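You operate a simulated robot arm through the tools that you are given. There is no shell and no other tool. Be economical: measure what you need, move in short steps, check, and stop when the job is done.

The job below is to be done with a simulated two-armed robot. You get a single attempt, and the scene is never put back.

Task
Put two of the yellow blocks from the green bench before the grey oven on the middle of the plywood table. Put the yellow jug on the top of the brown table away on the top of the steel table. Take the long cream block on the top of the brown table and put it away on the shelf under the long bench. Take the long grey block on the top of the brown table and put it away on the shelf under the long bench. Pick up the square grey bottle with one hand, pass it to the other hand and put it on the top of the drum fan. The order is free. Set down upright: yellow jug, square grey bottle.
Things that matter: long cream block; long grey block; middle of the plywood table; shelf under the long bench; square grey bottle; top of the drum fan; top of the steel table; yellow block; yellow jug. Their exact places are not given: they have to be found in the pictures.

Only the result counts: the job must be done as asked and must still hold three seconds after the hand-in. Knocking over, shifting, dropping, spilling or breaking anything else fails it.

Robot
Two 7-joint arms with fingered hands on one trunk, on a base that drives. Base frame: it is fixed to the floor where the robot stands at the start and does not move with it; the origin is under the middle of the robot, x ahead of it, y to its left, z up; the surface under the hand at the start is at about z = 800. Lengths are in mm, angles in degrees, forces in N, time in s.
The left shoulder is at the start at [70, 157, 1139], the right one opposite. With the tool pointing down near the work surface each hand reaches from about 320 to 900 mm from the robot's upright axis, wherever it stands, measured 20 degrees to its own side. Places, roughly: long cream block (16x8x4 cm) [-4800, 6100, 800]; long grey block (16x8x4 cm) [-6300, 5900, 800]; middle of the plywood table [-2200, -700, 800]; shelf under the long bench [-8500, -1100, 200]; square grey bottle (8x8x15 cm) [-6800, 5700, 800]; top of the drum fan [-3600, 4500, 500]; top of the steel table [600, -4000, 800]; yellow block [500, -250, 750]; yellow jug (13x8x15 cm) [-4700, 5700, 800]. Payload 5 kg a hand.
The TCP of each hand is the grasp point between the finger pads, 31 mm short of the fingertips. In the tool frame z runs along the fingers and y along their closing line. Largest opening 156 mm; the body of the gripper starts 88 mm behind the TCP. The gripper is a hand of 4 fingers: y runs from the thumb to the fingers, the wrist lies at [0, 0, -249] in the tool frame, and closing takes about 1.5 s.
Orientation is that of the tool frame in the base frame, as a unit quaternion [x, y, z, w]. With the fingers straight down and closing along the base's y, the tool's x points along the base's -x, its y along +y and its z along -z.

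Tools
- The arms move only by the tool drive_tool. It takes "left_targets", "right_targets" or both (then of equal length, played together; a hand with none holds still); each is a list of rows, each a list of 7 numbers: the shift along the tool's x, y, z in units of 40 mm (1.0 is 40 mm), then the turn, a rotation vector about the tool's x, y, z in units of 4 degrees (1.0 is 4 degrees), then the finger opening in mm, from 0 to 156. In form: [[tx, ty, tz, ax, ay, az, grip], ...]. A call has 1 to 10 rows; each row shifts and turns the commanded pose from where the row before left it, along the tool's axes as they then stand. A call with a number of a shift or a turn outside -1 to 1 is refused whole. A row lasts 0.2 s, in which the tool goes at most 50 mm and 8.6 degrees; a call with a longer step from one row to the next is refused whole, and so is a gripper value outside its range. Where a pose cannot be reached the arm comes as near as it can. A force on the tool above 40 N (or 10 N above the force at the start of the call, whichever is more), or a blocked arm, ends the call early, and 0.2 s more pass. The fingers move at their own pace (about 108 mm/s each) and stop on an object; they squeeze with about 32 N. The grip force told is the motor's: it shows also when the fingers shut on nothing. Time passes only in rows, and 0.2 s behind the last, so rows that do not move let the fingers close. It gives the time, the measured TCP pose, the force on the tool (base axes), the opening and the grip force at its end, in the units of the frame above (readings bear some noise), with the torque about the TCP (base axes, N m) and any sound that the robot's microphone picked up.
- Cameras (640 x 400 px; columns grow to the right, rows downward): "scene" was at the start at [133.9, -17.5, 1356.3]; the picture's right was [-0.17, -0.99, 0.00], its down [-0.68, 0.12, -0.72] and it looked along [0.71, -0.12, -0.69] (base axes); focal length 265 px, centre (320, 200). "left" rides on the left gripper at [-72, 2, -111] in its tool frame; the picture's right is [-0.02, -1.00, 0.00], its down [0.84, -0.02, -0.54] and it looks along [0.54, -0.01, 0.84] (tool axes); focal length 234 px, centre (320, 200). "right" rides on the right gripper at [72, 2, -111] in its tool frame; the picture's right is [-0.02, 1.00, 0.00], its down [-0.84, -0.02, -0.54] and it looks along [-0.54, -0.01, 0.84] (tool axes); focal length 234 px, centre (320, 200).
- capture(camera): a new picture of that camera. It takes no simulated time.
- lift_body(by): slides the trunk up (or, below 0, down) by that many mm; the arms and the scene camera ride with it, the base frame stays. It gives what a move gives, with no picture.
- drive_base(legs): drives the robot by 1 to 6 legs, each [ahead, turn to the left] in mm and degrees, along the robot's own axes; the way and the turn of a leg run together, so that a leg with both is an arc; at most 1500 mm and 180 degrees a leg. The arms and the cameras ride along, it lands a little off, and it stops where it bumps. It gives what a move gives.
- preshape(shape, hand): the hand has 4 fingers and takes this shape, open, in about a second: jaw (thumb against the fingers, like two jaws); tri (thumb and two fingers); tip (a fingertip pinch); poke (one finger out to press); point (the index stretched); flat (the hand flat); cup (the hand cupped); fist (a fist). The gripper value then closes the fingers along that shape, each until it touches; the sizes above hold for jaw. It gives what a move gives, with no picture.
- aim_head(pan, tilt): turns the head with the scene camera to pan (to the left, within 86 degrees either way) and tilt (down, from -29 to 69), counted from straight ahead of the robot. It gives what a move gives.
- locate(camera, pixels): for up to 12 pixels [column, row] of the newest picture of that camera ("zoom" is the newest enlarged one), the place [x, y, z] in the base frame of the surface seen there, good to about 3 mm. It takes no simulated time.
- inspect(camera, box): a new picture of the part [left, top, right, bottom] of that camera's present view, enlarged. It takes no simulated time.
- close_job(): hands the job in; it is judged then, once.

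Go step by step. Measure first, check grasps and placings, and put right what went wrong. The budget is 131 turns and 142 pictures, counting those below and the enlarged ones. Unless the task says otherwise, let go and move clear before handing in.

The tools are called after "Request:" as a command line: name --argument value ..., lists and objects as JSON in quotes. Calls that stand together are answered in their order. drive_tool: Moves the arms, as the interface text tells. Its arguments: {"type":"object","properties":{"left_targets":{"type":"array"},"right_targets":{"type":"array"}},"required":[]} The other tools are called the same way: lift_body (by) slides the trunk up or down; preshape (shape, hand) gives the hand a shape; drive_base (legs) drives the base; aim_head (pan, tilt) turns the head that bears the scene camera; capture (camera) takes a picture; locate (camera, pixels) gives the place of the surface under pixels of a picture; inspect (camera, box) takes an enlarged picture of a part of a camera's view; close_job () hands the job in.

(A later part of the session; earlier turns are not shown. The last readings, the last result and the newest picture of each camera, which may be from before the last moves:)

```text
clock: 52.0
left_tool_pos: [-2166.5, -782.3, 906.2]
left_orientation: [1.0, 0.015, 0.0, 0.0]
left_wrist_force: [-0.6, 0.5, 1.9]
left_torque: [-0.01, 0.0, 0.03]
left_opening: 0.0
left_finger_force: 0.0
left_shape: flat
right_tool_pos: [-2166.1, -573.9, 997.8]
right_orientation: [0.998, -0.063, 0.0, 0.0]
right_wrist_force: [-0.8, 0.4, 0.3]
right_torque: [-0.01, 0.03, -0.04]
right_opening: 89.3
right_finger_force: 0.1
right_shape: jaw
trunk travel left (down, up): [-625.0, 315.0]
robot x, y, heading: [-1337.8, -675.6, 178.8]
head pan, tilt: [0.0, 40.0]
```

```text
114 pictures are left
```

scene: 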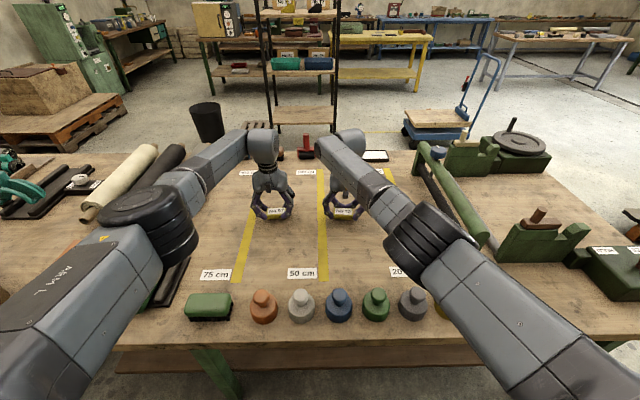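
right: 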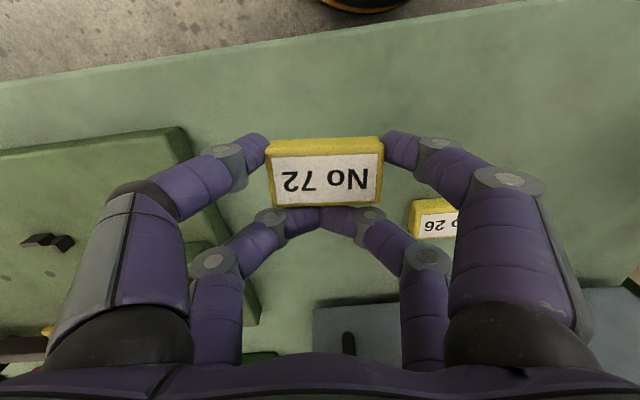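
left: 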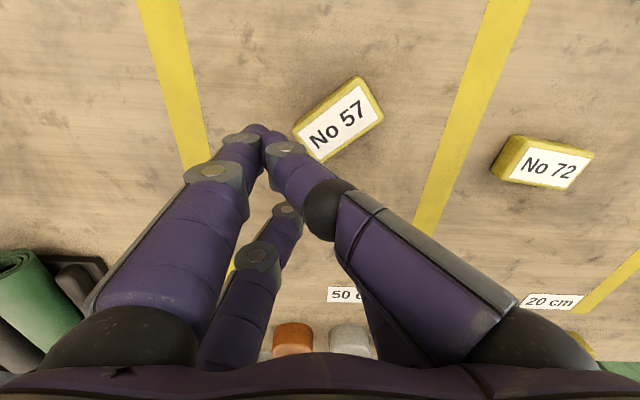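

No 57 is free on the table. I raise and pull both hands back, restore the jaw shape, and check the placing.

Request:
drive_tool --left_targets '[[0, 0, -1, 0, 0, 0, 0], [0, 0, -1, 0, 0, 0, 0], [0.5, 0, -0.7, 0, 0, 0, 0], [1, 0, 0, 0, 0, 0, 0], [1, 0, 0, 0, 0, 0, 0], [1, 0, 0, 0, 0, 0, 0], [1, 0, 0, 0, 0, 0, 0], [1, 0, 0, 0, 0, 0, 0], [1, 0, 0, 0, 0, 0, 0], [1, 0, 0, 0, 0, 0, 0]]' --right_targets '[[0, 0, -0.5, 0, 0, 0, 120], [0.5, 0, 0, 0, 0, 0, 120], [0.9, -0.4, 0, 0, 0, 0, 120], [0.9, -0.4, 0, 0, 0, 0, 120], [0.9, -0.4, 0, 0, 0, 0, 120], [0.9, -0.4, 0, 0, 0, 0, 120], [0.9, -0.4, 0, 0, 0, 0, 120], [0.9, -0.4, 0, 0, 0, 0, 120], [0.9, -0.4, 0, 0, 0, 0, 120], [0.9, -0.4, 0, 0, 0, -1, 120]]'

Request:
preshape --shape "jaw" --hand "left"

Request:
capture --camera "scene"

```text
clock: 54.2
left_tool_pos: [-1865.4, -772.4, 1012.9]
left_orientation: [1.0, 0.016, -0.001, 0.001]
left_wrist_force: [0.4, -0.2, -0.2]
left_torque: [-0.02, 0.07, -0.04]
left_opening: 0.1
left_finger_force: 0.0
left_shape: flat
right_tool_pos: [-1841.3, -484.7, 1015.2]
right_orientation: [1.0, -0.028, 0.0, -0.001]
right_wrist_force: [0.7, -0.7, 0.3]
right_torque: [-0.02, 0.05, 0.02]
right_opening: 119.8
right_finger_force: 0.1
right_shape: jaw
trunk travel left (down, up): [-625.0, 315.0]
robot x, y, heading: [-1341.5, -672.5, 178.5]
head pan, tilt: [0.0, 40.0]
```

```text
clock: 55.1
left_tool_pos: [-1868.6, -771.8, 1012.0]
left_orientation: [1.0, 0.015, -0.001, 0.0]
left_wrist_force: [0.1, 0.1, 0.5]
left_torque: [-0.02, -0.02, 0.0]
left_opening: 156.0
left_finger_force: 0.0
left_shape: jaw
right_tool_pos: [-1844.3, -486.2, 1013.6]
right_orientation: [1.0, -0.028, -0.001, 0.0]
right_wrist_force: [-0.7, -0.6, -0.1]
right_torque: [0.02, 0.02, 0.01]
right_opening: 119.6
right_finger_force: 0.1
right_shape: jaw
trunk travel left (down, up): [-625.0, 315.0]
robot x, y, heading: [-1342.0, -678.5, 178.7]
head pan, tilt: [0.0, 40.0]
```

```text
113 pictures are left
```

scene: 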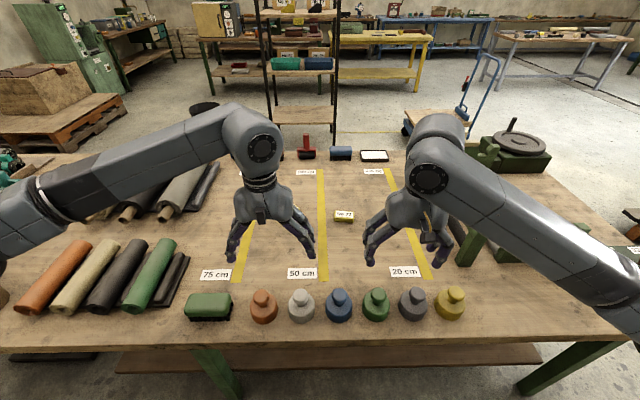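

The placed blocks are in the middle region. Now I back off, turn towards the brown table, and look.

Request:
drive_base --legs '[[-350, 0], [0, -60]]'

Request:
aim_head --pan 10 --tilt 18

Request:
capture --camera "scene"

```text
clock: 60.0
left_tool_pos: [-1346.8, -279.3, 1012.0]
left_orientation: [0.878, -0.478, 0.001, 0.0]
left_wrist_force: [-0.2, 0.4, -0.1]
left_torque: [0.01, 0.0, 0.03]
left_opening: 156.0
left_finger_force: 0.1
left_shape: jaw
right_tool_pos: [-1088.9, -154.5, 1013.4]
right_orientation: [0.856, -0.517, 0.0, 0.0]
right_wrist_force: [-1.2, 0.0, -1.0]
right_torque: [0.02, -0.02, 0.02]
right_opening: 119.8
right_finger_force: 0.1
right_shape: jaw
trunk travel left (down, up): [-625.0, 315.0]
robot x, y, heading: [-992.9, -684.3, 120.0]
head pan, tilt: [0.0, 40.0]
```

```text
clock: 60.8
left_tool_pos: [-1347.2, -280.3, 1011.9]
left_orientation: [0.878, -0.478, 0.0, 0.0]
left_wrist_force: [-0.6, -0.4, -0.4]
left_torque: [0.0, 0.0, 0.01]
left_opening: 156.3
left_finger_force: 0.0
left_shape: jaw
right_tool_pos: [-1089.0, -153.8, 1013.7]
right_orientation: [0.856, -0.517, 0.0, 0.0]
right_wrist_force: [0.0, -0.1, 0.3]
right_torque: [-0.03, 0.01, -0.02]
right_opening: 119.7
right_finger_force: 0.0
right_shape: jaw
trunk travel left (down, up): [-625.0, 315.0]
robot x, y, heading: [-991.6, -679.2, 119.8]
head pan, tilt: [10.0, 18.0]
```

```text
112 pictures are left
```

scene: 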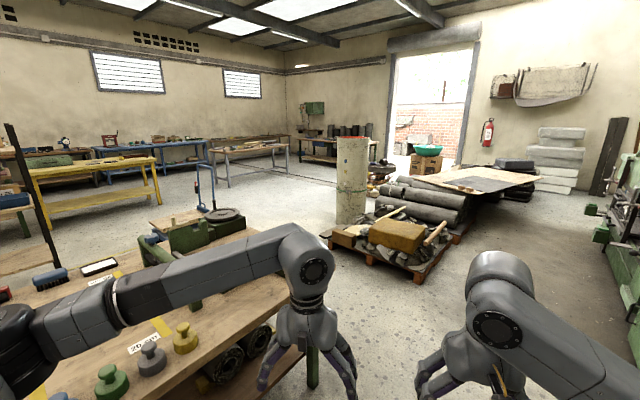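

A table at (250,147) and another at (335,140) near the far corner are candidates. I measure the candidate tables and obstacles.

Request:
locate --camera "scene" --pixels '[[250, 147], [285, 142], [310, 141], [360, 145], [335, 140], [350, 220], [380, 170], [390, 265], [430, 200], [245, 235], [200, 145], [335, 235]]'

Request:
inspect --camera "scene" --box '[190, 90, 430, 240]'

```text
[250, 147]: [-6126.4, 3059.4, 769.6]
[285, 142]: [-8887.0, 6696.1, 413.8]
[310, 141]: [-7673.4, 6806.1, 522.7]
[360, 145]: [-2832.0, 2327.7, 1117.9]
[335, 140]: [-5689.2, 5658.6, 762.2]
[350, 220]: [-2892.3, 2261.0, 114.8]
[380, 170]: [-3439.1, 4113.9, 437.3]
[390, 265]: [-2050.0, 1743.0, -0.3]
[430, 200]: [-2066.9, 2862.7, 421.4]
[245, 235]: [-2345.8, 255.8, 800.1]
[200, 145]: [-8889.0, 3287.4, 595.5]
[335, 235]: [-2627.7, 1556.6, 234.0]
```

```text
2.67 times, centred on (310, 165) of scene
```

zoom: 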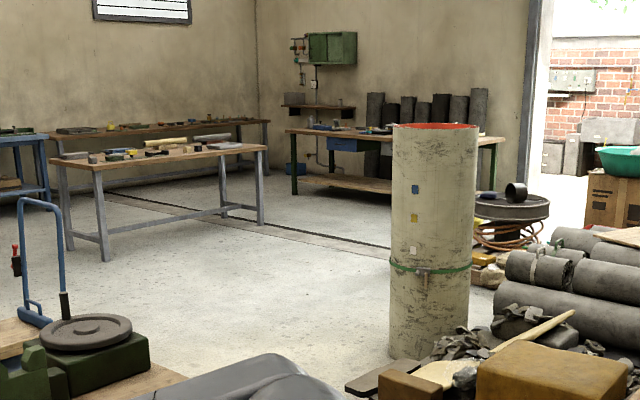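

The brown table is in the far corner at y≈5700, and the drum fan is near (-3440,4110). I drive around the plywood table's end and between it and the pallet.

Request:
drive_base --legs '[[0, -20], [1200, 0], [455, 0], [0, 77], [1000, 0], [1000, 0]]'

Request:
aim_head --pan -65 --tilt 18

Request:
capture --camera "scene"

```text
clock: 83.2
left_tool_pos: [-3782.4, 913.5, 1011.7]
left_orientation: [1.0, 0.017, 0.001, 0.001]
left_wrist_force: [-0.5, 0.3, -0.1]
left_torque: [-0.01, -0.01, 0.02]
left_opening: 155.5
left_finger_force: 0.0
left_shape: jaw
right_tool_pos: [-3759.5, 1201.4, 1014.0]
right_orientation: [1.0, -0.027, 0.001, 0.0]
right_wrist_force: [-0.2, -0.2, 0.6]
right_torque: [0.01, -0.01, 0.04]
right_opening: 119.7
right_finger_force: 0.1
right_shape: jaw
trunk travel left (down, up): [-625.0, 315.0]
robot x, y, heading: [-3257.0, 1012.5, 179.1]
head pan, tilt: [10.0, 18.0]
```

```text
clock: 84.7
left_tool_pos: [-3782.5, 914.6, 1014.2]
left_orientation: [1.0, 0.018, -0.001, 0.0]
left_wrist_force: [0.1, -0.8, 0.1]
left_torque: [0.02, 0.04, 0.03]
left_opening: 155.8
left_finger_force: 0.1
left_shape: jaw
right_tool_pos: [-3759.0, 1200.8, 1012.1]
right_orientation: [1.0, -0.026, 0.0, -0.001]
right_wrist_force: [0.5, -0.9, -0.7]
right_torque: [0.03, 0.01, 0.03]
right_opening: 119.5
right_finger_force: 0.0
right_shape: jaw
trunk travel left (down, up): [-625.0, 315.0]
robot x, y, heading: [-3257.0, 1011.6, 178.9]
head pan, tilt: [-65.0, 18.0]
```

```text
110 pictures are left
```

scene: 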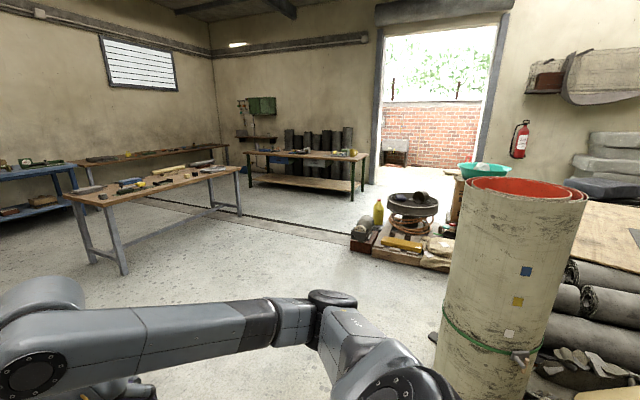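

The way to the brown table at (310,155) is clear; the drum fan is at (410,205). I measure both closely.

Request:
inspect --camera "scene" --box '[230, 120, 390, 220]'

Request:
locate --camera "scene" --pixels '[[250, 153], [360, 160], [300, 157], [330, 158], [412, 205], [390, 205], [435, 205], [412, 215], [378, 215], [365, 235], [420, 195], [225, 175]]'

Request:
inspect --camera "scene" --box '[350, 180, 470, 270]'

```text
4.00 times, centred on (310, 170) of scene
```

zoom: 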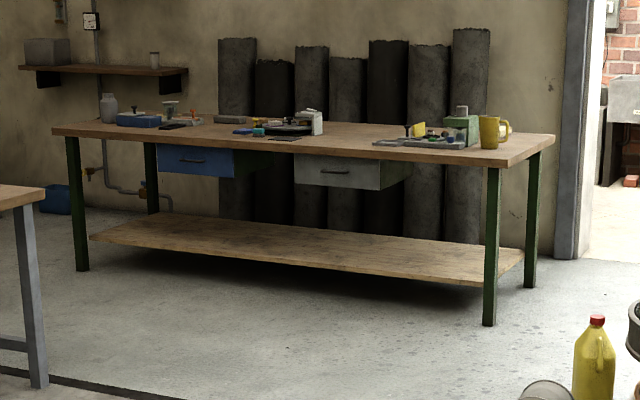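

```text
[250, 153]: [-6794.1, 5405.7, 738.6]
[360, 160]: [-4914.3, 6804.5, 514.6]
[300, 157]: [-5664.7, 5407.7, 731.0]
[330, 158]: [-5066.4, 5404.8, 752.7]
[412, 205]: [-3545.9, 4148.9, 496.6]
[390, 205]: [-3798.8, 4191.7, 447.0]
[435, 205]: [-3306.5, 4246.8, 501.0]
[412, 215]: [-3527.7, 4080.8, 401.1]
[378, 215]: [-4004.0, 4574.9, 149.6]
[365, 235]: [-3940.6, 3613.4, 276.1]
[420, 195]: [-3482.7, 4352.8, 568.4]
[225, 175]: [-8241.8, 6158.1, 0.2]
```

```text
4.44 times, centred on (410, 225) of scene
```

zoom: 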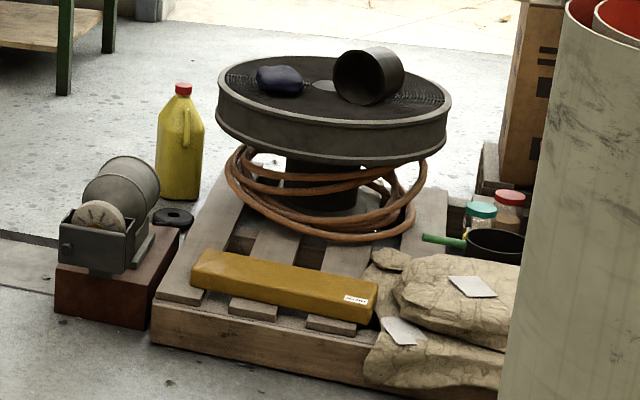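

The square grey bottle, the grey block and the jug can be made out on the brown table. I check the corner of the steel-legged table beside the route.

Request:
locate --camera "scene" --pixels '[[238, 171], [240, 212], [213, 166], [125, 272], [352, 247], [383, 222], [376, 195]]'

```text
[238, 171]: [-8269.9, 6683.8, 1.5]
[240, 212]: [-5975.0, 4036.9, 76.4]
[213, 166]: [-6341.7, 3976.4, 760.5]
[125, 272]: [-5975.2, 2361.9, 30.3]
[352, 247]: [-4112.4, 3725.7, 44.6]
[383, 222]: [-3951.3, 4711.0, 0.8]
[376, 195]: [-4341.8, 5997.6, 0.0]
```

The corridor between that table's end (y≈4040) and the brown table (y≈5405) is wide enough. I drive there in two calls.

Request:
drive_base --legs '[[0, -62.5], [1225, 0], [1225, 0], [1225, 0], [0, 43.7], [900, 0]]'

Request:
aim_head --pan -20 --tilt 25

Request:
capture --camera "scene"

```text
clock: 111.6
left_tool_pos: [-6314.8, 4679.6, 1011.9]
left_orientation: [0.988, -0.153, 0.0, 0.001]
left_wrist_force: [0.3, -0.3, 0.6]
left_torque: [0.03, -0.01, 0.01]
left_opening: 155.9
left_finger_force: 0.1
left_shape: jaw
right_tool_pos: [-6196.8, 4941.6, 1015.2]
right_orientation: [0.981, -0.195, 0.0, 0.0]
right_wrist_force: [-0.6, 0.0, -0.2]
right_torque: [-0.03, -0.01, -0.01]
right_opening: 119.9
right_finger_force: 0.0
right_shape: jaw
trunk travel left (down, up): [-625.0, 315.0]
robot x, y, heading: [-5787.7, 4597.8, 159.3]
head pan, tilt: [-65.0, 18.0]
```

```text
clock: 112.7
left_tool_pos: [-6313.9, 4679.8, 1012.5]
left_orientation: [0.988, -0.152, 0.0, 0.0]
left_wrist_force: [-0.1, -0.3, 0.5]
left_torque: [0.02, -0.01, 0.03]
left_opening: 156.0
left_finger_force: 0.1
left_shape: jaw
right_tool_pos: [-6196.9, 4942.7, 1013.0]
right_orientation: [0.981, -0.195, 0.0, 0.001]
right_wrist_force: [-0.5, 0.4, 0.2]
right_torque: [-0.01, 0.02, 0.02]
right_opening: 119.9
right_finger_force: 0.1
right_shape: jaw
trunk travel left (down, up): [-625.0, 315.0]
robot x, y, heading: [-5784.8, 4598.5, 159.4]
head pan, tilt: [-20.0, 25.0]
```

```text
107 pictures are left
```

scene: 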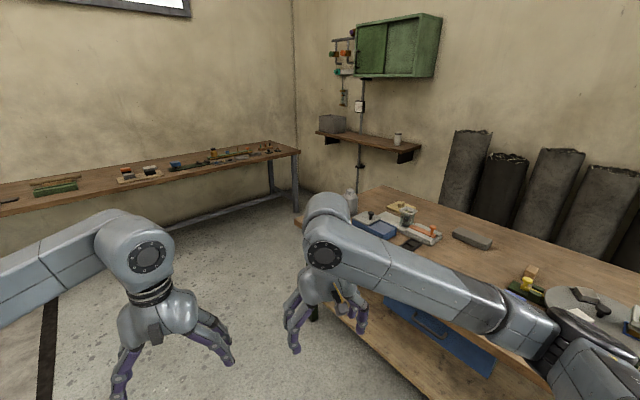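

I see the grey block at (472,238), the square bottle at (350,198), and a drawer front at (430,325). I measure them.

Request:
locate --camera "scene" --pixels '[[350, 198], [472, 240], [475, 233], [430, 325], [465, 355], [390, 300], [380, 222], [420, 236], [404, 217], [432, 267], [300, 195]]'

Request:
inspect --camera "scene" --box '[320, 170, 640, 370]'

```text
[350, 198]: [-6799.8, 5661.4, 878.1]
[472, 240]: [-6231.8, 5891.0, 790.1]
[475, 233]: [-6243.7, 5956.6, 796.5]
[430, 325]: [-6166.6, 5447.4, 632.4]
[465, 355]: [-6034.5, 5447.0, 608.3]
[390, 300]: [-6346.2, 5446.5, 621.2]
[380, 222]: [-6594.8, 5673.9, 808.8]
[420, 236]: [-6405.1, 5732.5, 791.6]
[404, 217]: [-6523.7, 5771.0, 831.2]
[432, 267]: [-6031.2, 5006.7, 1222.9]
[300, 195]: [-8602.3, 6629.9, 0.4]
```

```text
2.00 times, centred on (480, 270) of scene
```

zoom: 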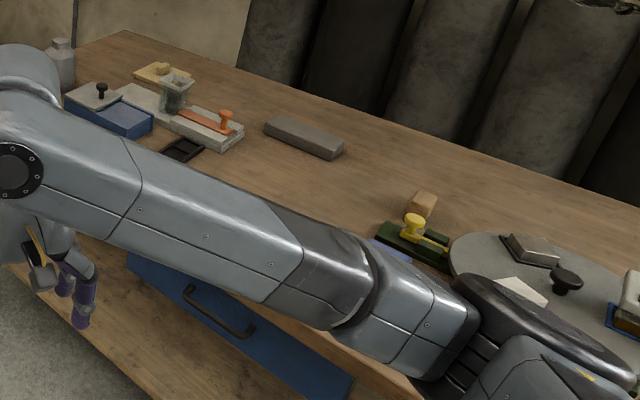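

The table top is at z≈760; the bottle is at about (-6800,5700) and the grey block at (-6240,5925). I drive in front of the bottle and face the table.

Request:
drive_base --legs '[[0, -5], [925, 0], [0, -64.5]]'

Request:
aim_head --pan 5 --tilt 45

Request:
capture --camera "scene"

```text
clock: 120.9
left_tool_pos: [-6731.9, 5514.6, 1011.9]
left_orientation: [0.727, -0.687, 0.0, 0.0]
left_wrist_force: [0.1, 0.5, -0.3]
left_torque: [0.0, -0.01, -0.02]
left_opening: 155.9
left_finger_force: 0.1
left_shape: jaw
right_tool_pos: [-6445.7, 5498.9, 1014.1]
right_orientation: [-0.696, 0.718, 0.0, 0.0]
right_wrist_force: [-0.4, 1.2, 0.8]
right_torque: [-0.01, 0.03, 0.01]
right_opening: 119.7
right_finger_force: 0.0
right_shape: jaw
trunk travel left (down, up): [-625.0, 315.0]
robot x, y, heading: [-6621.7, 4991.0, 90.4]
head pan, tilt: [-20.0, 25.0]
```

```text
clock: 121.8
left_tool_pos: [-6731.9, 5512.7, 1012.2]
left_orientation: [0.726, -0.688, 0.0, 0.0]
left_wrist_force: [-0.8, 0.2, -0.4]
left_torque: [-0.01, 0.0, 0.01]
left_opening: 155.9
left_finger_force: 0.0
left_shape: jaw
right_tool_pos: [-6446.3, 5497.1, 1014.3]
right_orientation: [-0.696, 0.718, 0.0, 0.001]
right_wrist_force: [0.3, 0.5, 0.0]
right_torque: [0.01, -0.01, -0.03]
right_opening: 119.7
right_finger_force: 0.0
right_shape: jaw
trunk travel left (down, up): [-625.0, 315.0]
robot x, y, heading: [-6627.2, 4990.6, 90.4]
head pan, tilt: [5.0, 45.0]
```

```text
105 pictures are left
```

scene: 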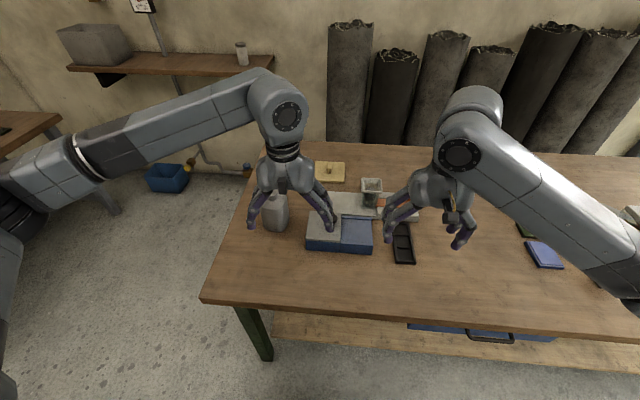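

The bottle is at (275,210), close to the blue box at (310,235). I measure the bottle's faces and that gap.

Request:
inspect --camera "scene" --box '[230, 150, 390, 270]'

Request:
locate --camera "scene" --pixels '[[264, 226], [276, 230], [288, 226], [276, 212], [308, 240], [312, 222], [330, 173], [267, 200], [275, 190], [225, 290], [340, 195]]'

```text
3.33 times, centred on (310, 210) of scene
```

zoom: 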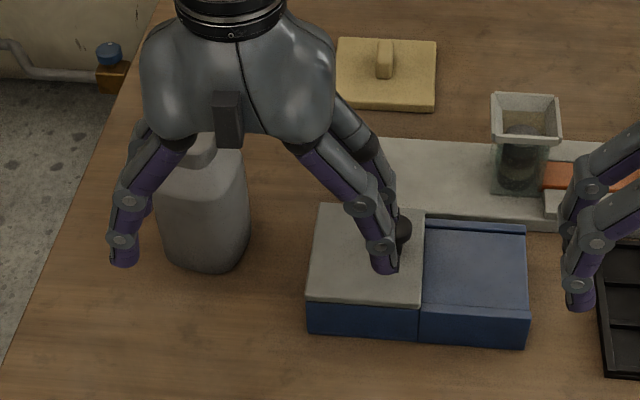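

```text
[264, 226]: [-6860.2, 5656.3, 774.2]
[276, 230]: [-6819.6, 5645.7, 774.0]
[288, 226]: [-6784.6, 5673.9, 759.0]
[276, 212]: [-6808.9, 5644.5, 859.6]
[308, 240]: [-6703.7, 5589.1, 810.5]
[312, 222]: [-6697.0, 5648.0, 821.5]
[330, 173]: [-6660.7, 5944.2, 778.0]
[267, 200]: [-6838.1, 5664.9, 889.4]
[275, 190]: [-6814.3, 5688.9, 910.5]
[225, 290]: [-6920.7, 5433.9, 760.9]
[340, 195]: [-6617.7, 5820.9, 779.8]
```

Bottle centre is about (-6818,5687), body up to z≈885. I bring the left hand over it and down, while the right hand yaws for the later handover.

Request:
drive_tool --left_targets '[[-0.89, 0.38, 0, 0, 0, 0, 130], [-0.89, 0.38, 0, 0, 0, 0, 130], [-0.89, 0.38, 0, 0, 0, 0, 130], [-0.89, 0.38, 0, 0, 0, 0, 130], [-0.89, 0.38, 0, 0, 0, 0, 130], [0, 0, 0.9, 0, 0, 0, 130], [0, 0, 0.9, 0, 0, 0, 130], [0, 0, 0.4, 0, 0, 0, 130], [0, 0, 0, 0, 0, 0, 130]]' --right_targets '[[0, 0, 0, 0, 0, -1, 130], [0, 0, 0, 0, 0, -1, 130], [0, 0, 0, 0, 0, -1, 130], [0, 0, 0, 0, 0, -1, 130], [0, 0, 0, 0, 0, -1, 130], [0, 0, 0, 0, 0, -1, 130], [0, 0, 0, 0, 0, -1, 130], [0, 0, 0, 0, 0, -1, 130], [0, 0, 0, 0, 0, -1, 130]]'

Request:
capture --camera "left"

Request:
inspect --camera "scene" --box '[180, 110, 420, 270]'

```text
clock: 123.8
left_tool_pos: [-6817.6, 5688.9, 922.9]
left_orientation: [0.727, -0.687, 0.0, 0.0]
left_wrist_force: [0.1, 0.2, 0.9]
left_torque: [-0.01, 0.0, -0.04]
left_opening: 130.2
left_finger_force: 0.1
left_shape: jaw
right_tool_pos: [-6446.2, 5497.7, 1013.4]
right_orientation: [0.884, -0.467, 0.0, 0.0]
right_wrist_force: [0.3, -0.1, 0.6]
right_torque: [-0.01, 0.03, 0.01]
right_opening: 129.9
right_finger_force: 0.0
right_shape: jaw
trunk travel left (down, up): [-625.0, 315.0]
robot x, y, heading: [-6622.7, 4990.6, 90.4]
head pan, tilt: [5.0, 45.0]
```

```text
103 pictures are left
```

left: 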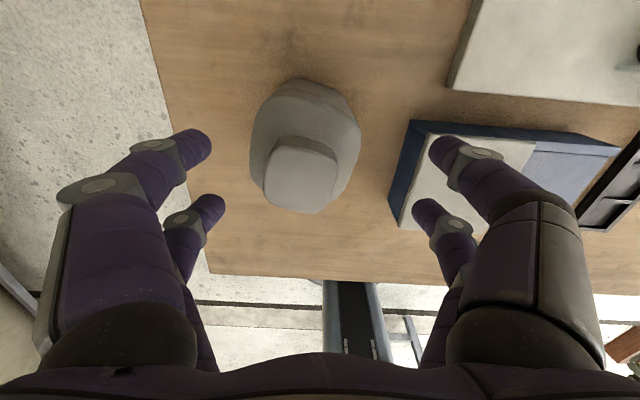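

```text
2.50 times, centred on (300, 190) of scene
```

zoom: 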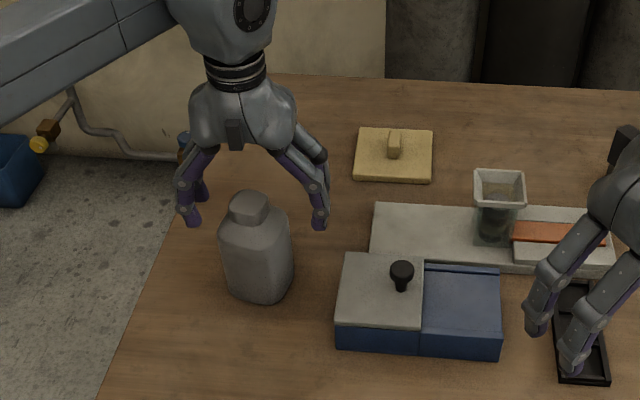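

The hand is above the bottle; the cap at (300,170) seems offset about 10 mm from the TCP. I measure the cap and shoulders with the left camera.

Request:
locate --camera "left" --pixels '[[303, 172], [272, 190], [333, 195], [280, 140], [335, 155], [258, 165], [268, 100], [345, 105], [355, 140], [300, 90], [250, 140]]'

```text
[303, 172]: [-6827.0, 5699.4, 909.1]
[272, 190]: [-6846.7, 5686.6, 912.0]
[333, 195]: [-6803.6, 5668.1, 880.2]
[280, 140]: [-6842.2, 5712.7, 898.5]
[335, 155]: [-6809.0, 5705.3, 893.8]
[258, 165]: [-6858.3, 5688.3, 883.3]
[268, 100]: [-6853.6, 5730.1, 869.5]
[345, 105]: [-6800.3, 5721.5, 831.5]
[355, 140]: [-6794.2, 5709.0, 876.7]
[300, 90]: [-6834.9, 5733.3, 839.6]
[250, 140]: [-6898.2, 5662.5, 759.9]
```

The bottle's centre is (-6827,5692), turned about -12°. I align, descend to z 870 and close, while the right hand pitches up for the handover.

Request:
drive_tool --left_targets '[[-0.11, 0.22, 0, 0, 0, 1, 130], [0, 0, 0.65, 0, 0, 1, 130], [0, 0, 0.67, 0, 0, 0.5, 130], [0, 0, 0, 0, 0, 0, 60], [0, 0, 0, 0, 0, 0, 60], [0, 0, 0, 0, 0, 0, 60], [0, 0, 0, 0, 0, 0, 60], [0, 0, 0, 0, 0, 0, 60], [0, 0, 0, 0, 0, 0, 60], [0, 0, 0, 0, 0, 0, 60]]' --right_targets '[[0, 0, 0, 0, -1, 0, 130], [0, 0, 0, 0, -1, 0, 130], [0, 0, 0, 0, -1, 0, 130], [0, 0, 0, 0, -1, 0, 130], [0, 0, 0, 0, -1, 0, 130], [0, 0, 0, 0, -1, 0, 130], [0, 0, 0, 0, -1, 0, 130], [0, 0, 0, 0, -1, 0, 130], [0, 0, 0, 0, -1, 0, 130], [0, 0, 0, 0, -1, 0, 130]]'

Request:
capture --camera "left"

```text
clock: 126.2
left_tool_pos: [-6827.2, 5691.1, 870.0]
left_orientation: [-0.665, 0.747, 0.0, 0.0]
left_wrist_force: [-0.7, -0.2, -1.4]
left_torque: [0.01, 0.01, 0.03]
left_opening: 67.9
left_finger_force: 32.3
left_shape: jaw
right_tool_pos: [-6423.5, 5513.3, 1015.6]
right_orientation: [0.848, -0.432, -0.242, -0.19]
right_wrist_force: [-0.9, 0.1, -0.4]
right_torque: [-0.03, 0.0, -0.02]
right_opening: 129.7
right_finger_force: 0.1
right_shape: jaw
right hand out of reach, approached as far as the arm can: row 6, 7, 8
trunk travel left (down, up): [-625.0, 315.0]
robot x, y, heading: [-6623.7, 4991.8, 90.2]
head pan, tilt: [5.0, 45.0]
stopped in row 10 (right hand): the arm was blocked; the commanded pose is now the measured one
```

```text
101 pictures are left
```

left: 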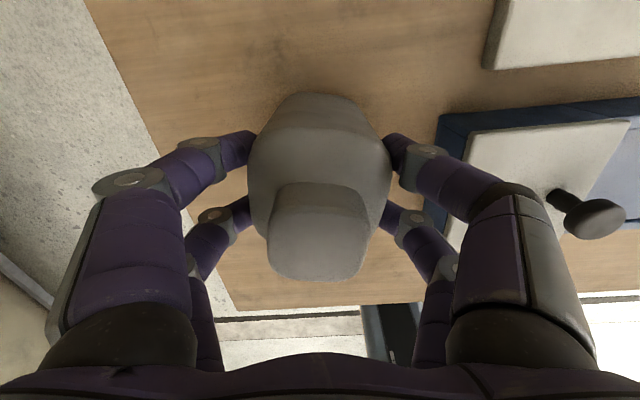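

The left hand holds the bottle well (68 mm, 32 N). The right wrist needs more room ahead, so I lift the bottle, carry it towards the middle, and move the right hand forward while pitching it.

Request:
drive_tool --left_targets '[[0, 0, -0.95, 0, 0, 0, 60], [0, 0, -0.95, 0, 0, 0, 60], [0, 0, -0.95, 0, 0, 0, 60], [0, 0, -0.95, 0, 0, 0, 60], [0, 0, -0.95, 0, 0, 0, 60], [0.149, -0.843, 0, 0, 0, 0, 60], [0.149, -0.843, 0, 0, 0, 0, 60], [0.149, -0.843, 0, 0, 0, 0, 60], [0.149, -0.843, 0, 0, 0, 0, 60], [0.149, -0.843, 0, 0, 0, 0, 60]]' --right_targets '[[-0.51, -0.44, 0.425, 0, 0, 0, 130], [-0.51, -0.44, 0.425, 0, 0, 0, 130], [-0.51, -0.44, 0.425, 0, 0, 0, 130], [-0.51, -0.44, 0.425, 0, 0, 0, 130], [0, 0, 0, 0, -1, 0, 130], [0, 0, 0, 0, -1, 0, 130], [0, 0, 0, 0, -1, 0, 130], [0, 0, 0, 0, -1, 0, 130], [0, 0, 0, 0, -1, 0, 130], [0, 0, 0, 0, -1, 0, 130]]'

Request:
capture --camera "scene"

```text
clock: 128.4
left_tool_pos: [-6662.0, 5642.1, 1062.7]
left_orientation: [-0.665, 0.747, 0.001, 0.0]
left_wrist_force: [1.5, 0.1, -4.8]
left_torque: [0.01, 0.07, 0.03]
left_opening: 68.1
left_finger_force: 31.4
left_shape: jaw
right_tool_pos: [-6422.3, 5642.1, 1014.9]
right_orientation: [0.778, -0.384, -0.413, -0.276]
right_wrist_force: [0.8, -0.1, -0.1]
right_torque: [0.0, 0.0, 0.0]
right_opening: 129.6
right_finger_force: 0.1
right_shape: jaw
trunk travel left (down, up): [-625.0, 315.0]
robot x, y, heading: [-6621.6, 4992.0, 90.4]
head pan, tilt: [5.0, 45.0]
```

```text
100 pictures are left
```

scene: 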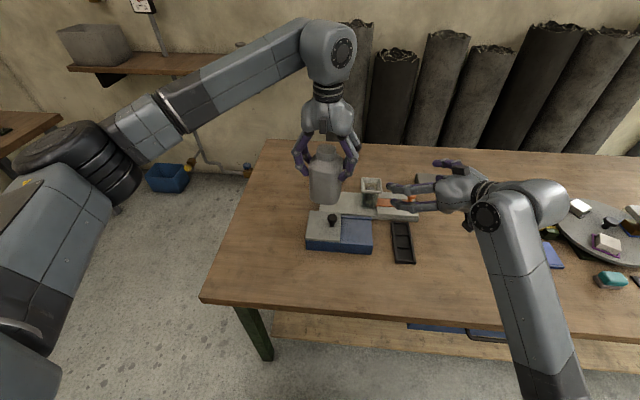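

Both hands are well placed now; the right points 30° down, forward-left. I rotate the left by 38° so both close along the same axis, and bring the right to a pre-handover point 150 mm short of the bottle.

Request:
drive_tool --left_targets '[[0, 0, 0, 0, 0, -0.95, 60], [0, 0, 0, 0, 0, -0.95, 60], [0, 0, 0, 0, 0, -0.95, 60], [0, 0, 0, 0, 0, -0.95, 60], [0, 0, 0, 0, 0, -0.95, 60], [0, 0, 0, 0, 0, -0.95, 60], [0, 0, 0, 0, 0, -0.95, 60], [0, 0, 0, 0, 0, -0.95, 60], [0, 0, 0, 0, 0, -0.95, 60], [0, 0, 0, 0, 0, -0.95, 60]]' --right_targets '[[-0.253, 0.8375, -0.13, 0, 0, 0, 130], [-0.253, 0.8375, -0.13, 0, 0, 0, 130], [-0.253, 0.8375, -0.13, 0, 0, 0, 130], [-0.253, 0.8375, -0.13, 0, 0, 0, 130], [-0.253, 0.8375, -0.13, 0, 0, 0, 130], [-0.253, 0.8375, -0.13, 0, 0, 0, 130], [0, 0, 0, 0, 0, 0.95, 130], [0, 0, 0, 0, 0, 0.95, 130], [0, 0, 0, 0, 0, 0, 130], [0, 0, 0, 0, 0, 0, 130]]'

Request:
capture --camera "right"

Request:
capture --camera "scene"

```text
clock: 130.2
left_tool_pos: [-6663.2, 5642.6, 1060.5]
left_orientation: [0.832, -0.554, -0.001, 0.0]
left_wrist_force: [0.9, -1.1, -4.7]
left_torque: [0.03, 0.03, 0.0]
left_opening: 68.1
left_finger_force: 31.8
left_shape: jaw
right_tool_pos: [-6576.7, 5520.5, 995.1]
right_orientation: [0.823, -0.368, -0.323, -0.287]
right_wrist_force: [-0.6, -0.2, 0.5]
right_torque: [-0.01, 0.0, 0.04]
right_opening: 129.8
right_finger_force: 0.1
right_shape: jaw
trunk travel left (down, up): [-625.0, 315.0]
robot x, y, heading: [-6623.7, 4992.7, 90.1]
head pan, tilt: [5.0, 45.0]
stopped in row 8 (right hand): the arm was blocked; the commanded pose is now the measured one
```

```text
99 pictures are left
```

right: 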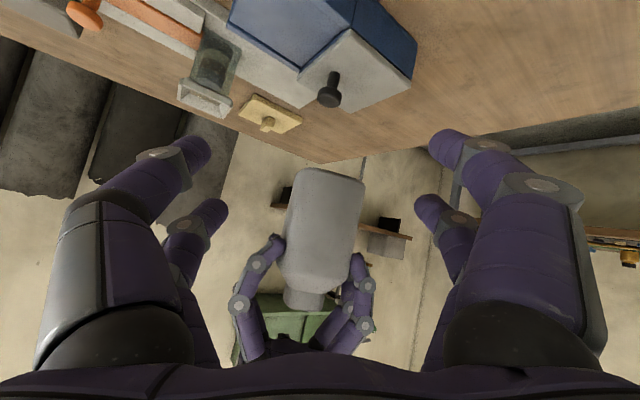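

```text
98 pictures are left
```

scene: 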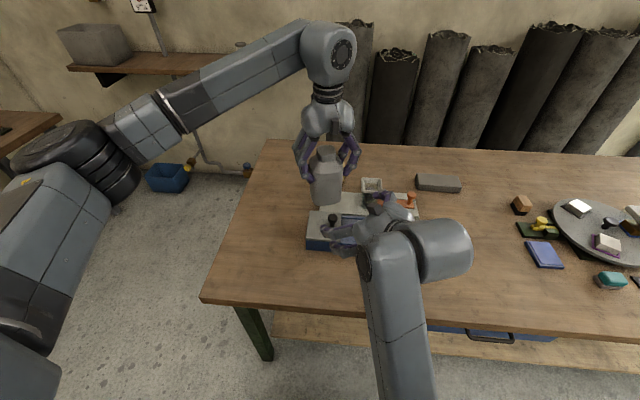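

The right hand was blocked by folding, but it sees the bottle well centred at (322,235). I back the base away from the table first, to have free air around the hands.

Request:
drive_base --legs '[[-430, 0]]'

Request:
drive_tool --left_targets '[[0, 0, 0, 0, 0, 0, 60], [0, 0, 0, 0, 0, 0, 60], [0, 0, 0, 0, 0, 0, 60], [0, 0, 0, 0, 0, 0, 60], [0, 0, 0, 0, 0, 0, 60], [0, 0, 0, 0, 0, 0, 60], [-0.05, -0.56, 0.675, 0, 0, 0, 60], [-0.05, -0.56, 0.675, 0, 0, 0, 60]]' --right_targets '[[-0.42, -0.5625, 0.71, 0, 0, 0, 130], [0, 0, 0, 0, 0, 0.88, 130], [0, 0, 0, 0, 0, 0.88, 130], [0, 0, 0, 0, 0, 0.88, 130], [0, 0, 0, 0, 0, 0.88, 130], [0, 0, 0, 0, 0, 0.88, 130], [0, 0, 0, 0, -1, 0, 130], [0, 0, 0, 0, -1, 0, 130]]'

Request:
capture --camera "right"

```text
clock: 132.8
left_tool_pos: [-6662.5, 5210.3, 1060.4]
left_orientation: [0.834, -0.552, 0.001, 0.0]
left_wrist_force: [-0.4, 0.4, -4.5]
left_torque: [0.01, -0.03, -0.03]
left_opening: 68.0
left_finger_force: 32.0
left_shape: jaw
right_tool_pos: [-6577.1, 5089.2, 996.5]
right_orientation: [0.824, -0.367, -0.324, -0.287]
right_wrist_force: [0.0, -0.5, 0.9]
right_torque: [0.0, -0.01, -0.01]
right_opening: 129.9
right_finger_force: 0.0
right_shape: jaw
trunk travel left (down, up): [-625.0, 315.0]
robot x, y, heading: [-6618.3, 4561.0, 90.4]
head pan, tilt: [5.0, 45.0]
```

```text
clock: 134.6
left_tool_pos: [-6618.7, 5233.6, 1005.5]
left_orientation: [0.834, -0.551, -0.001, 0.001]
left_wrist_force: [0.6, 0.6, -4.0]
left_torque: [0.02, 0.03, -0.01]
left_opening: 67.9
left_finger_force: 31.8
left_shape: jaw
right_tool_pos: [-6575.8, 5130.1, 996.1]
right_orientation: [0.73, -0.471, -0.417, -0.267]
right_wrist_force: [-0.6, -0.8, 0.3]
right_torque: [0.01, -0.02, 0.04]
right_opening: 129.6
right_finger_force: 0.2
right_shape: jaw
trunk travel left (down, up): [-625.0, 315.0]
robot x, y, heading: [-6622.0, 4562.3, 90.6]
head pan, tilt: [5.0, 45.0]
```

```text
97 pictures are left
```

right: 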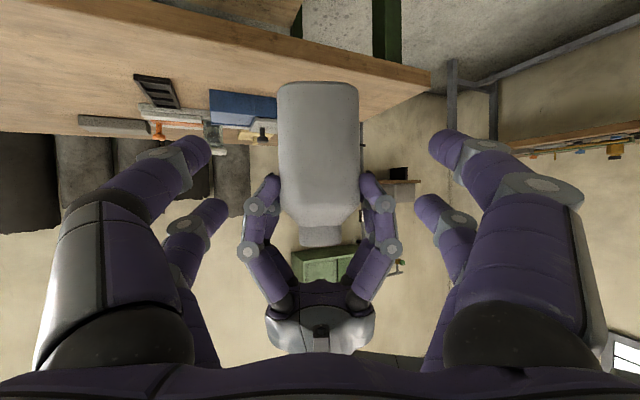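

The bottle is aligned between the right fingers (278–360 px). I advance 131 mm along the tool and close the right hand.

Request:
drive_tool --right_targets '[[0, 0, 0.82, 0, 0, 0, 130], [0, 0, 0.82, 0, 0, 0, 130], [0, 0, 0.82, 0, 0, 0, 130], [0, 0, 0.82, 0, 0, 0, 130], [0, 0, 0, 0, 0, 0, 130], [0, 0, 0, 0, 0, 0, 55], [0, 0, 0, 0, 0, 0, 55], [0, 0, 0, 0, 0, 0, 55], [0, 0, 0, 0, 0, 0, 55], [0, 0, 0, 0, 0, 0, 55]]'

Request:
capture --camera "right"

Request:
inspect --camera "scene" --box '[220, 120, 460, 270]'

```text
clock: 136.8
left_tool_pos: [-6621.6, 5233.7, 1006.2]
left_orientation: [0.835, -0.551, -0.001, 0.0]
left_wrist_force: [-6.7, -2.4, 3.0]
left_torque: [-0.38, 0.38, 0.14]
left_opening: 67.5
left_finger_force: 32.4
left_shape: jaw
right_tool_pos: [-6623.9, 5233.7, 928.0]
right_orientation: [0.731, -0.471, -0.416, -0.267]
right_wrist_force: [5.6, 2.1, -2.3]
right_torque: [0.25, 0.07, -0.1]
right_opening: 68.9
right_finger_force: 32.0
right_shape: jaw
trunk travel left (down, up): [-625.0, 315.0]
robot x, y, heading: [-6620.1, 4560.0, 90.6]
head pan, tilt: [5.0, 45.0]
```

```text
96 pictures are left
```

right: 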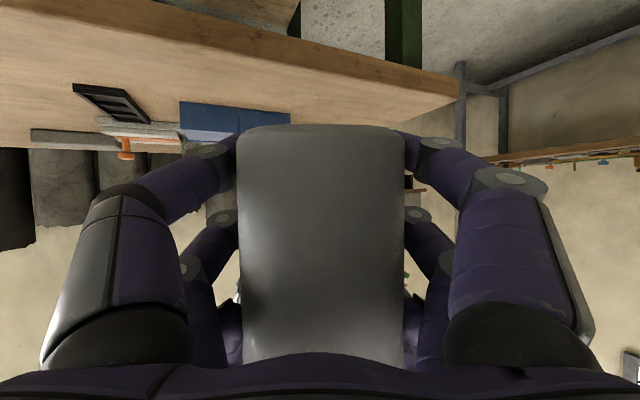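

```text
2.67 times, centred on (340, 195) of scene
```

zoom: 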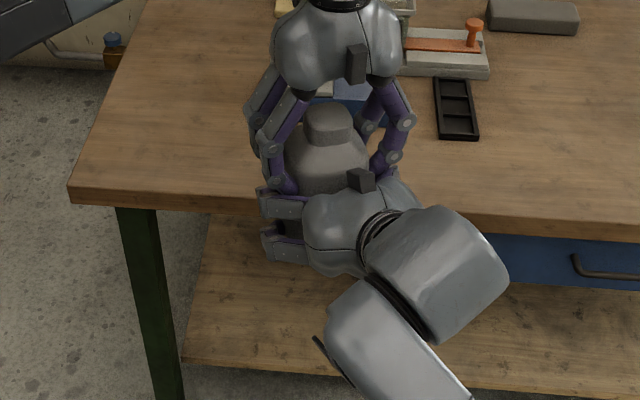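

Both hands hold the bottle (69 mm, 32 N). I open the left hand and raise it clear.

Request:
drive_tool --left_targets '[[0, 0, 0, 0, 0, 0, 85], [0, 0, 0, 0, 0, 0, 115], [0, 0, 0, 0, 0, 0, 115], [0, 0, -0.3, 0, 0, 0, 115], [0, 0, -0.8, 0, 0, 0, 115], [0, 0, -1, 0, 0, 0, 115], [0, 0, -1, 0, 0, 0, 115], [0, 0, -1, 0, 0, 0, 115], [0, 0, -0.5, 0, 0, 0, 115], [0, 0, 0, 0, 0, 0, 115]]'

Request:
capture --camera "scene"

```text
clock: 139.0
left_tool_pos: [-6624.0, 5230.1, 1189.8]
left_orientation: [0.834, -0.552, 0.001, 0.0]
left_wrist_force: [-0.3, -0.1, -0.3]
left_torque: [-0.02, 0.03, 0.01]
left_opening: 114.4
left_finger_force: 0.1
left_shape: jaw
right_tool_pos: [-6624.6, 5234.5, 928.3]
right_orientation: [0.731, -0.471, -0.417, -0.267]
right_wrist_force: [0.0, -0.4, -4.5]
right_torque: [0.0, 0.03, 0.0]
right_opening: 68.6
right_finger_force: 32.3
right_shape: jaw
trunk travel left (down, up): [-625.0, 315.0]
robot x, y, heading: [-6619.0, 4556.0, 90.7]
head pan, tilt: [5.0, 45.0]
```

```text
94 pictures are left
```

scene: 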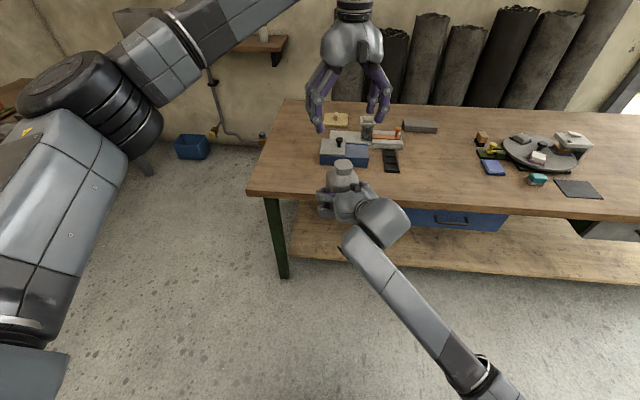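

The right hand holds the bottle alone. I move the left hand aside, then turn and drive towards the drum fan from the west.

Request:
drive_tool --left_targets '[[0.3, 0.9, 0, 0, 0, 0.7, 115], [0.3, 0.9, 0, 0, 0, 0.7, 115], [0.3, 0.9, 0, 0, 0, 0.7, 115], [0.3, 0.9, 0, 0, 0, 0.7, 115], [0.3, 0.9, 0, 0, 0, 0.7, 115], [0.3, 0.9, 0, 0, 0, 0.7, 115]]'

Request:
drive_base --legs '[[0, -96], [1000, 0], [900, 0]]'

Request:
aim_head --pan -5 --tilt 38

Request:
capture --camera "scene"

```text
clock: 140.4
left_tool_pos: [-6813.2, 5101.4, 1190.7]
left_orientation: [0.744, -0.668, 0.001, 0.0]
left_wrist_force: [-1.4, 0.3, -0.2]
left_torque: [0.01, -0.06, -0.01]
left_opening: 114.8
left_finger_force: 0.1
left_shape: jaw
right_tool_pos: [-6625.8, 5232.0, 930.3]
right_orientation: [0.731, -0.47, -0.416, -0.268]
right_wrist_force: [-0.2, 0.1, -3.4]
right_torque: [0.0, -0.02, -0.03]
right_opening: 68.1
right_finger_force: 31.9
right_shape: jaw
trunk travel left (down, up): [-625.0, 315.0]
robot x, y, heading: [-6620.9, 4562.1, 90.4]
head pan, tilt: [5.0, 45.0]
```

```text
clock: 153.9
left_tool_pos: [-4182.8, 4452.9, 1189.3]
left_orientation: [0.016, 1.0, 0.0, -0.001]
left_wrist_force: [-0.1, -0.5, 0.3]
left_torque: [-0.01, -0.01, 0.01]
left_opening: 114.5
left_finger_force: 0.0
left_shape: jaw
right_tool_pos: [-4080.8, 4248.4, 928.7]
right_orientation: [-0.124, 0.86, 0.071, 0.49]
right_wrist_force: [-0.2, 0.7, -3.7]
right_torque: [0.02, -0.01, 0.02]
right_opening: 68.1
right_finger_force: 32.0
right_shape: jaw
trunk travel left (down, up): [-625.0, 315.0]
robot x, y, heading: [-4751.5, 4338.0, -7.6]
head pan, tilt: [5.0, 45.0]
```

```text
clock: 154.7
left_tool_pos: [-4183.5, 4452.3, 1189.6]
left_orientation: [0.016, 1.0, 0.001, -0.001]
left_wrist_force: [-0.9, 0.1, -0.3]
left_torque: [0.03, -0.03, -0.02]
left_opening: 114.8
left_finger_force: 0.0
left_shape: jaw
right_tool_pos: [-4080.8, 4249.9, 929.2]
right_orientation: [-0.125, 0.861, 0.072, 0.488]
right_wrist_force: [-0.5, 0.5, -4.0]
right_torque: [-0.04, -0.01, 0.0]
right_opening: 68.3
right_finger_force: 32.4
right_shape: jaw
trunk travel left (down, up): [-625.0, 315.0]
robot x, y, heading: [-4748.3, 4341.2, -7.7]
head pan, tilt: [-5.0, 38.0]
```

```text
93 pictures are left
```

scene: 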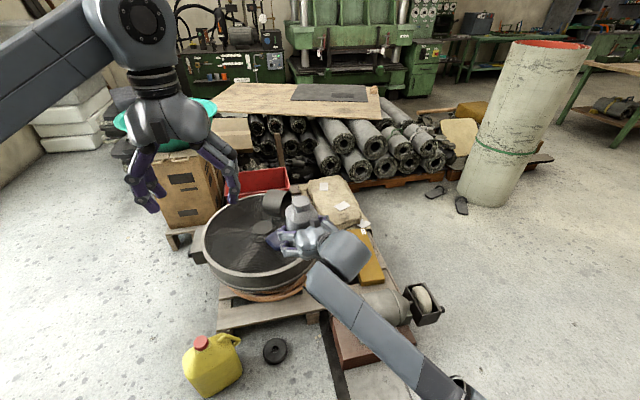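

Fan, its loose objects and the bottle overlap in this view. I measure the fan's rim and what is on it in an enlarged picture.

Request:
inspect --camera "scene" --box '[180, 170, 380, 310]'

Request:
locate --camera "scene" --pixels '[[205, 235], [245, 280], [225, 240], [240, 250], [235, 215], [275, 205], [262, 228], [230, 272], [255, 265], [228, 320], [265, 240], [212, 365]]'

```text
2.86 times, centred on (280, 240) of scene
```

zoom: 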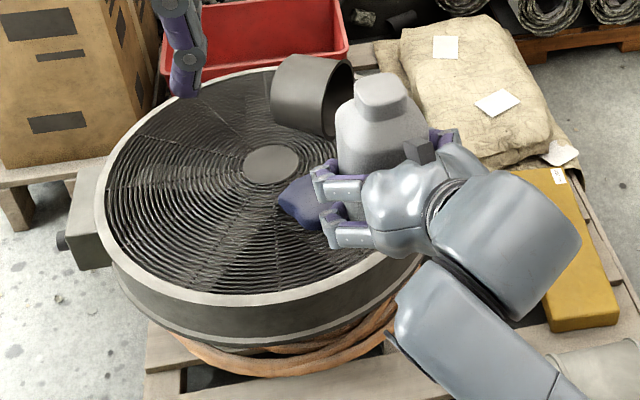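

```text
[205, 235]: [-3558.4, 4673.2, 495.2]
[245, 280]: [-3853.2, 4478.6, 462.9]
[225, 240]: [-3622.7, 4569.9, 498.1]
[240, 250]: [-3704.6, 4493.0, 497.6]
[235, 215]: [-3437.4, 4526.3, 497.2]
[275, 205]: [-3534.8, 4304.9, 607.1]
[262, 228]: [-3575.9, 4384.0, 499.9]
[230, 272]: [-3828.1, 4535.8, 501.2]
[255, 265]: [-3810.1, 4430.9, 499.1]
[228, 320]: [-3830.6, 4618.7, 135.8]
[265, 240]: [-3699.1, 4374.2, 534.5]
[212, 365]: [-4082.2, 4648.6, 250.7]
```

The grill top is at z≈498 and its west/north-west part around (-3705,4510) is free; the floor jug stands near (-4080,4650). I drive closer on a line clear of it and turn to 15°.

Request:
drive_base --legs '[[0, 2], [295, 0], [0, 20.5]]'

Request:
capture --camera "scene"

Request:
capture --camera "right"

```text
clock: 158.1
left_tool_pos: [-3979.3, 4634.0, 1190.2]
left_orientation: [-0.181, 0.983, 0.0, 0.001]
left_wrist_force: [-0.2, 0.3, 0.1]
left_torque: [-0.01, 0.04, -0.03]
left_opening: 114.4
left_finger_force: 0.1
left_shape: jaw
right_tool_pos: [-3807.5, 4486.9, 928.4]
right_orientation: [-0.29, 0.819, 0.166, 0.465]
right_wrist_force: [0.7, -0.2, -4.3]
right_torque: [-0.04, 0.01, 0.02]
right_opening: 68.1
right_finger_force: 32.2
right_shape: jaw
trunk travel left (down, up): [-625.0, 315.0]
robot x, y, heading: [-4457.3, 4312.3, 15.3]
head pan, tilt: [-5.0, 38.0]
```

```text
91 pictures are left
```

scene: 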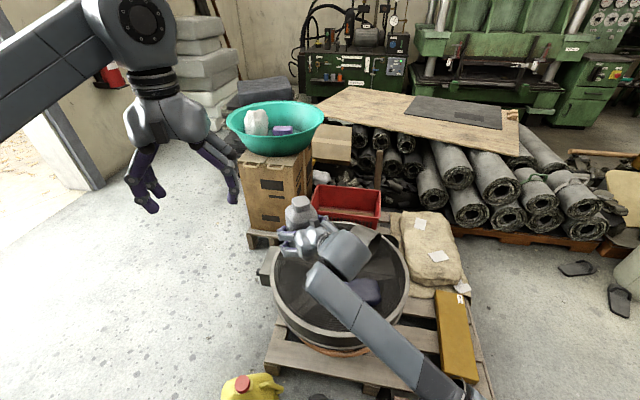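

```text
90 pictures are left
```

right: 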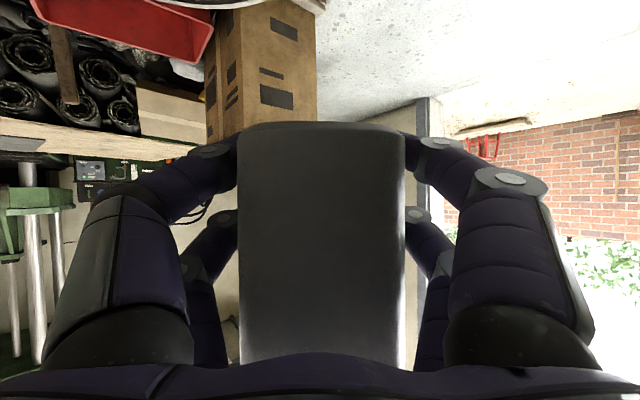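

I measure the grill's centre, rim and the blue thing from here.

Request:
locate --camera "scene" --pixels '[[277, 270], [300, 315], [335, 335], [292, 285], [310, 295], [330, 305], [352, 288], [372, 290], [365, 300], [345, 265], [380, 250], [407, 285]]'

Request:
inspect --camera "scene" --box '[240, 190, 440, 360]'

```text
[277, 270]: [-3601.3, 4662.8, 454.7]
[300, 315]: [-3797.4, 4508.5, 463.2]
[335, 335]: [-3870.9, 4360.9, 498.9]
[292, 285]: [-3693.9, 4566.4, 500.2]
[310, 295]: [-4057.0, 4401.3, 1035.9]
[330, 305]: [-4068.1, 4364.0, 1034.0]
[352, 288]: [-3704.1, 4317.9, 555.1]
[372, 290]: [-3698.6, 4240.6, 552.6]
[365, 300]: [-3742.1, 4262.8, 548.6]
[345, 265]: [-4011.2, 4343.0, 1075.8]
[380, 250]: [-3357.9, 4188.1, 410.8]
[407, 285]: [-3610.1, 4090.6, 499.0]
```

```text
2.35 times, centred on (340, 275) of scene
```

zoom: 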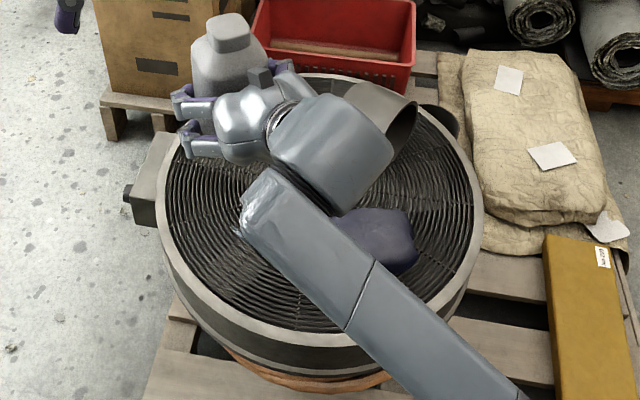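

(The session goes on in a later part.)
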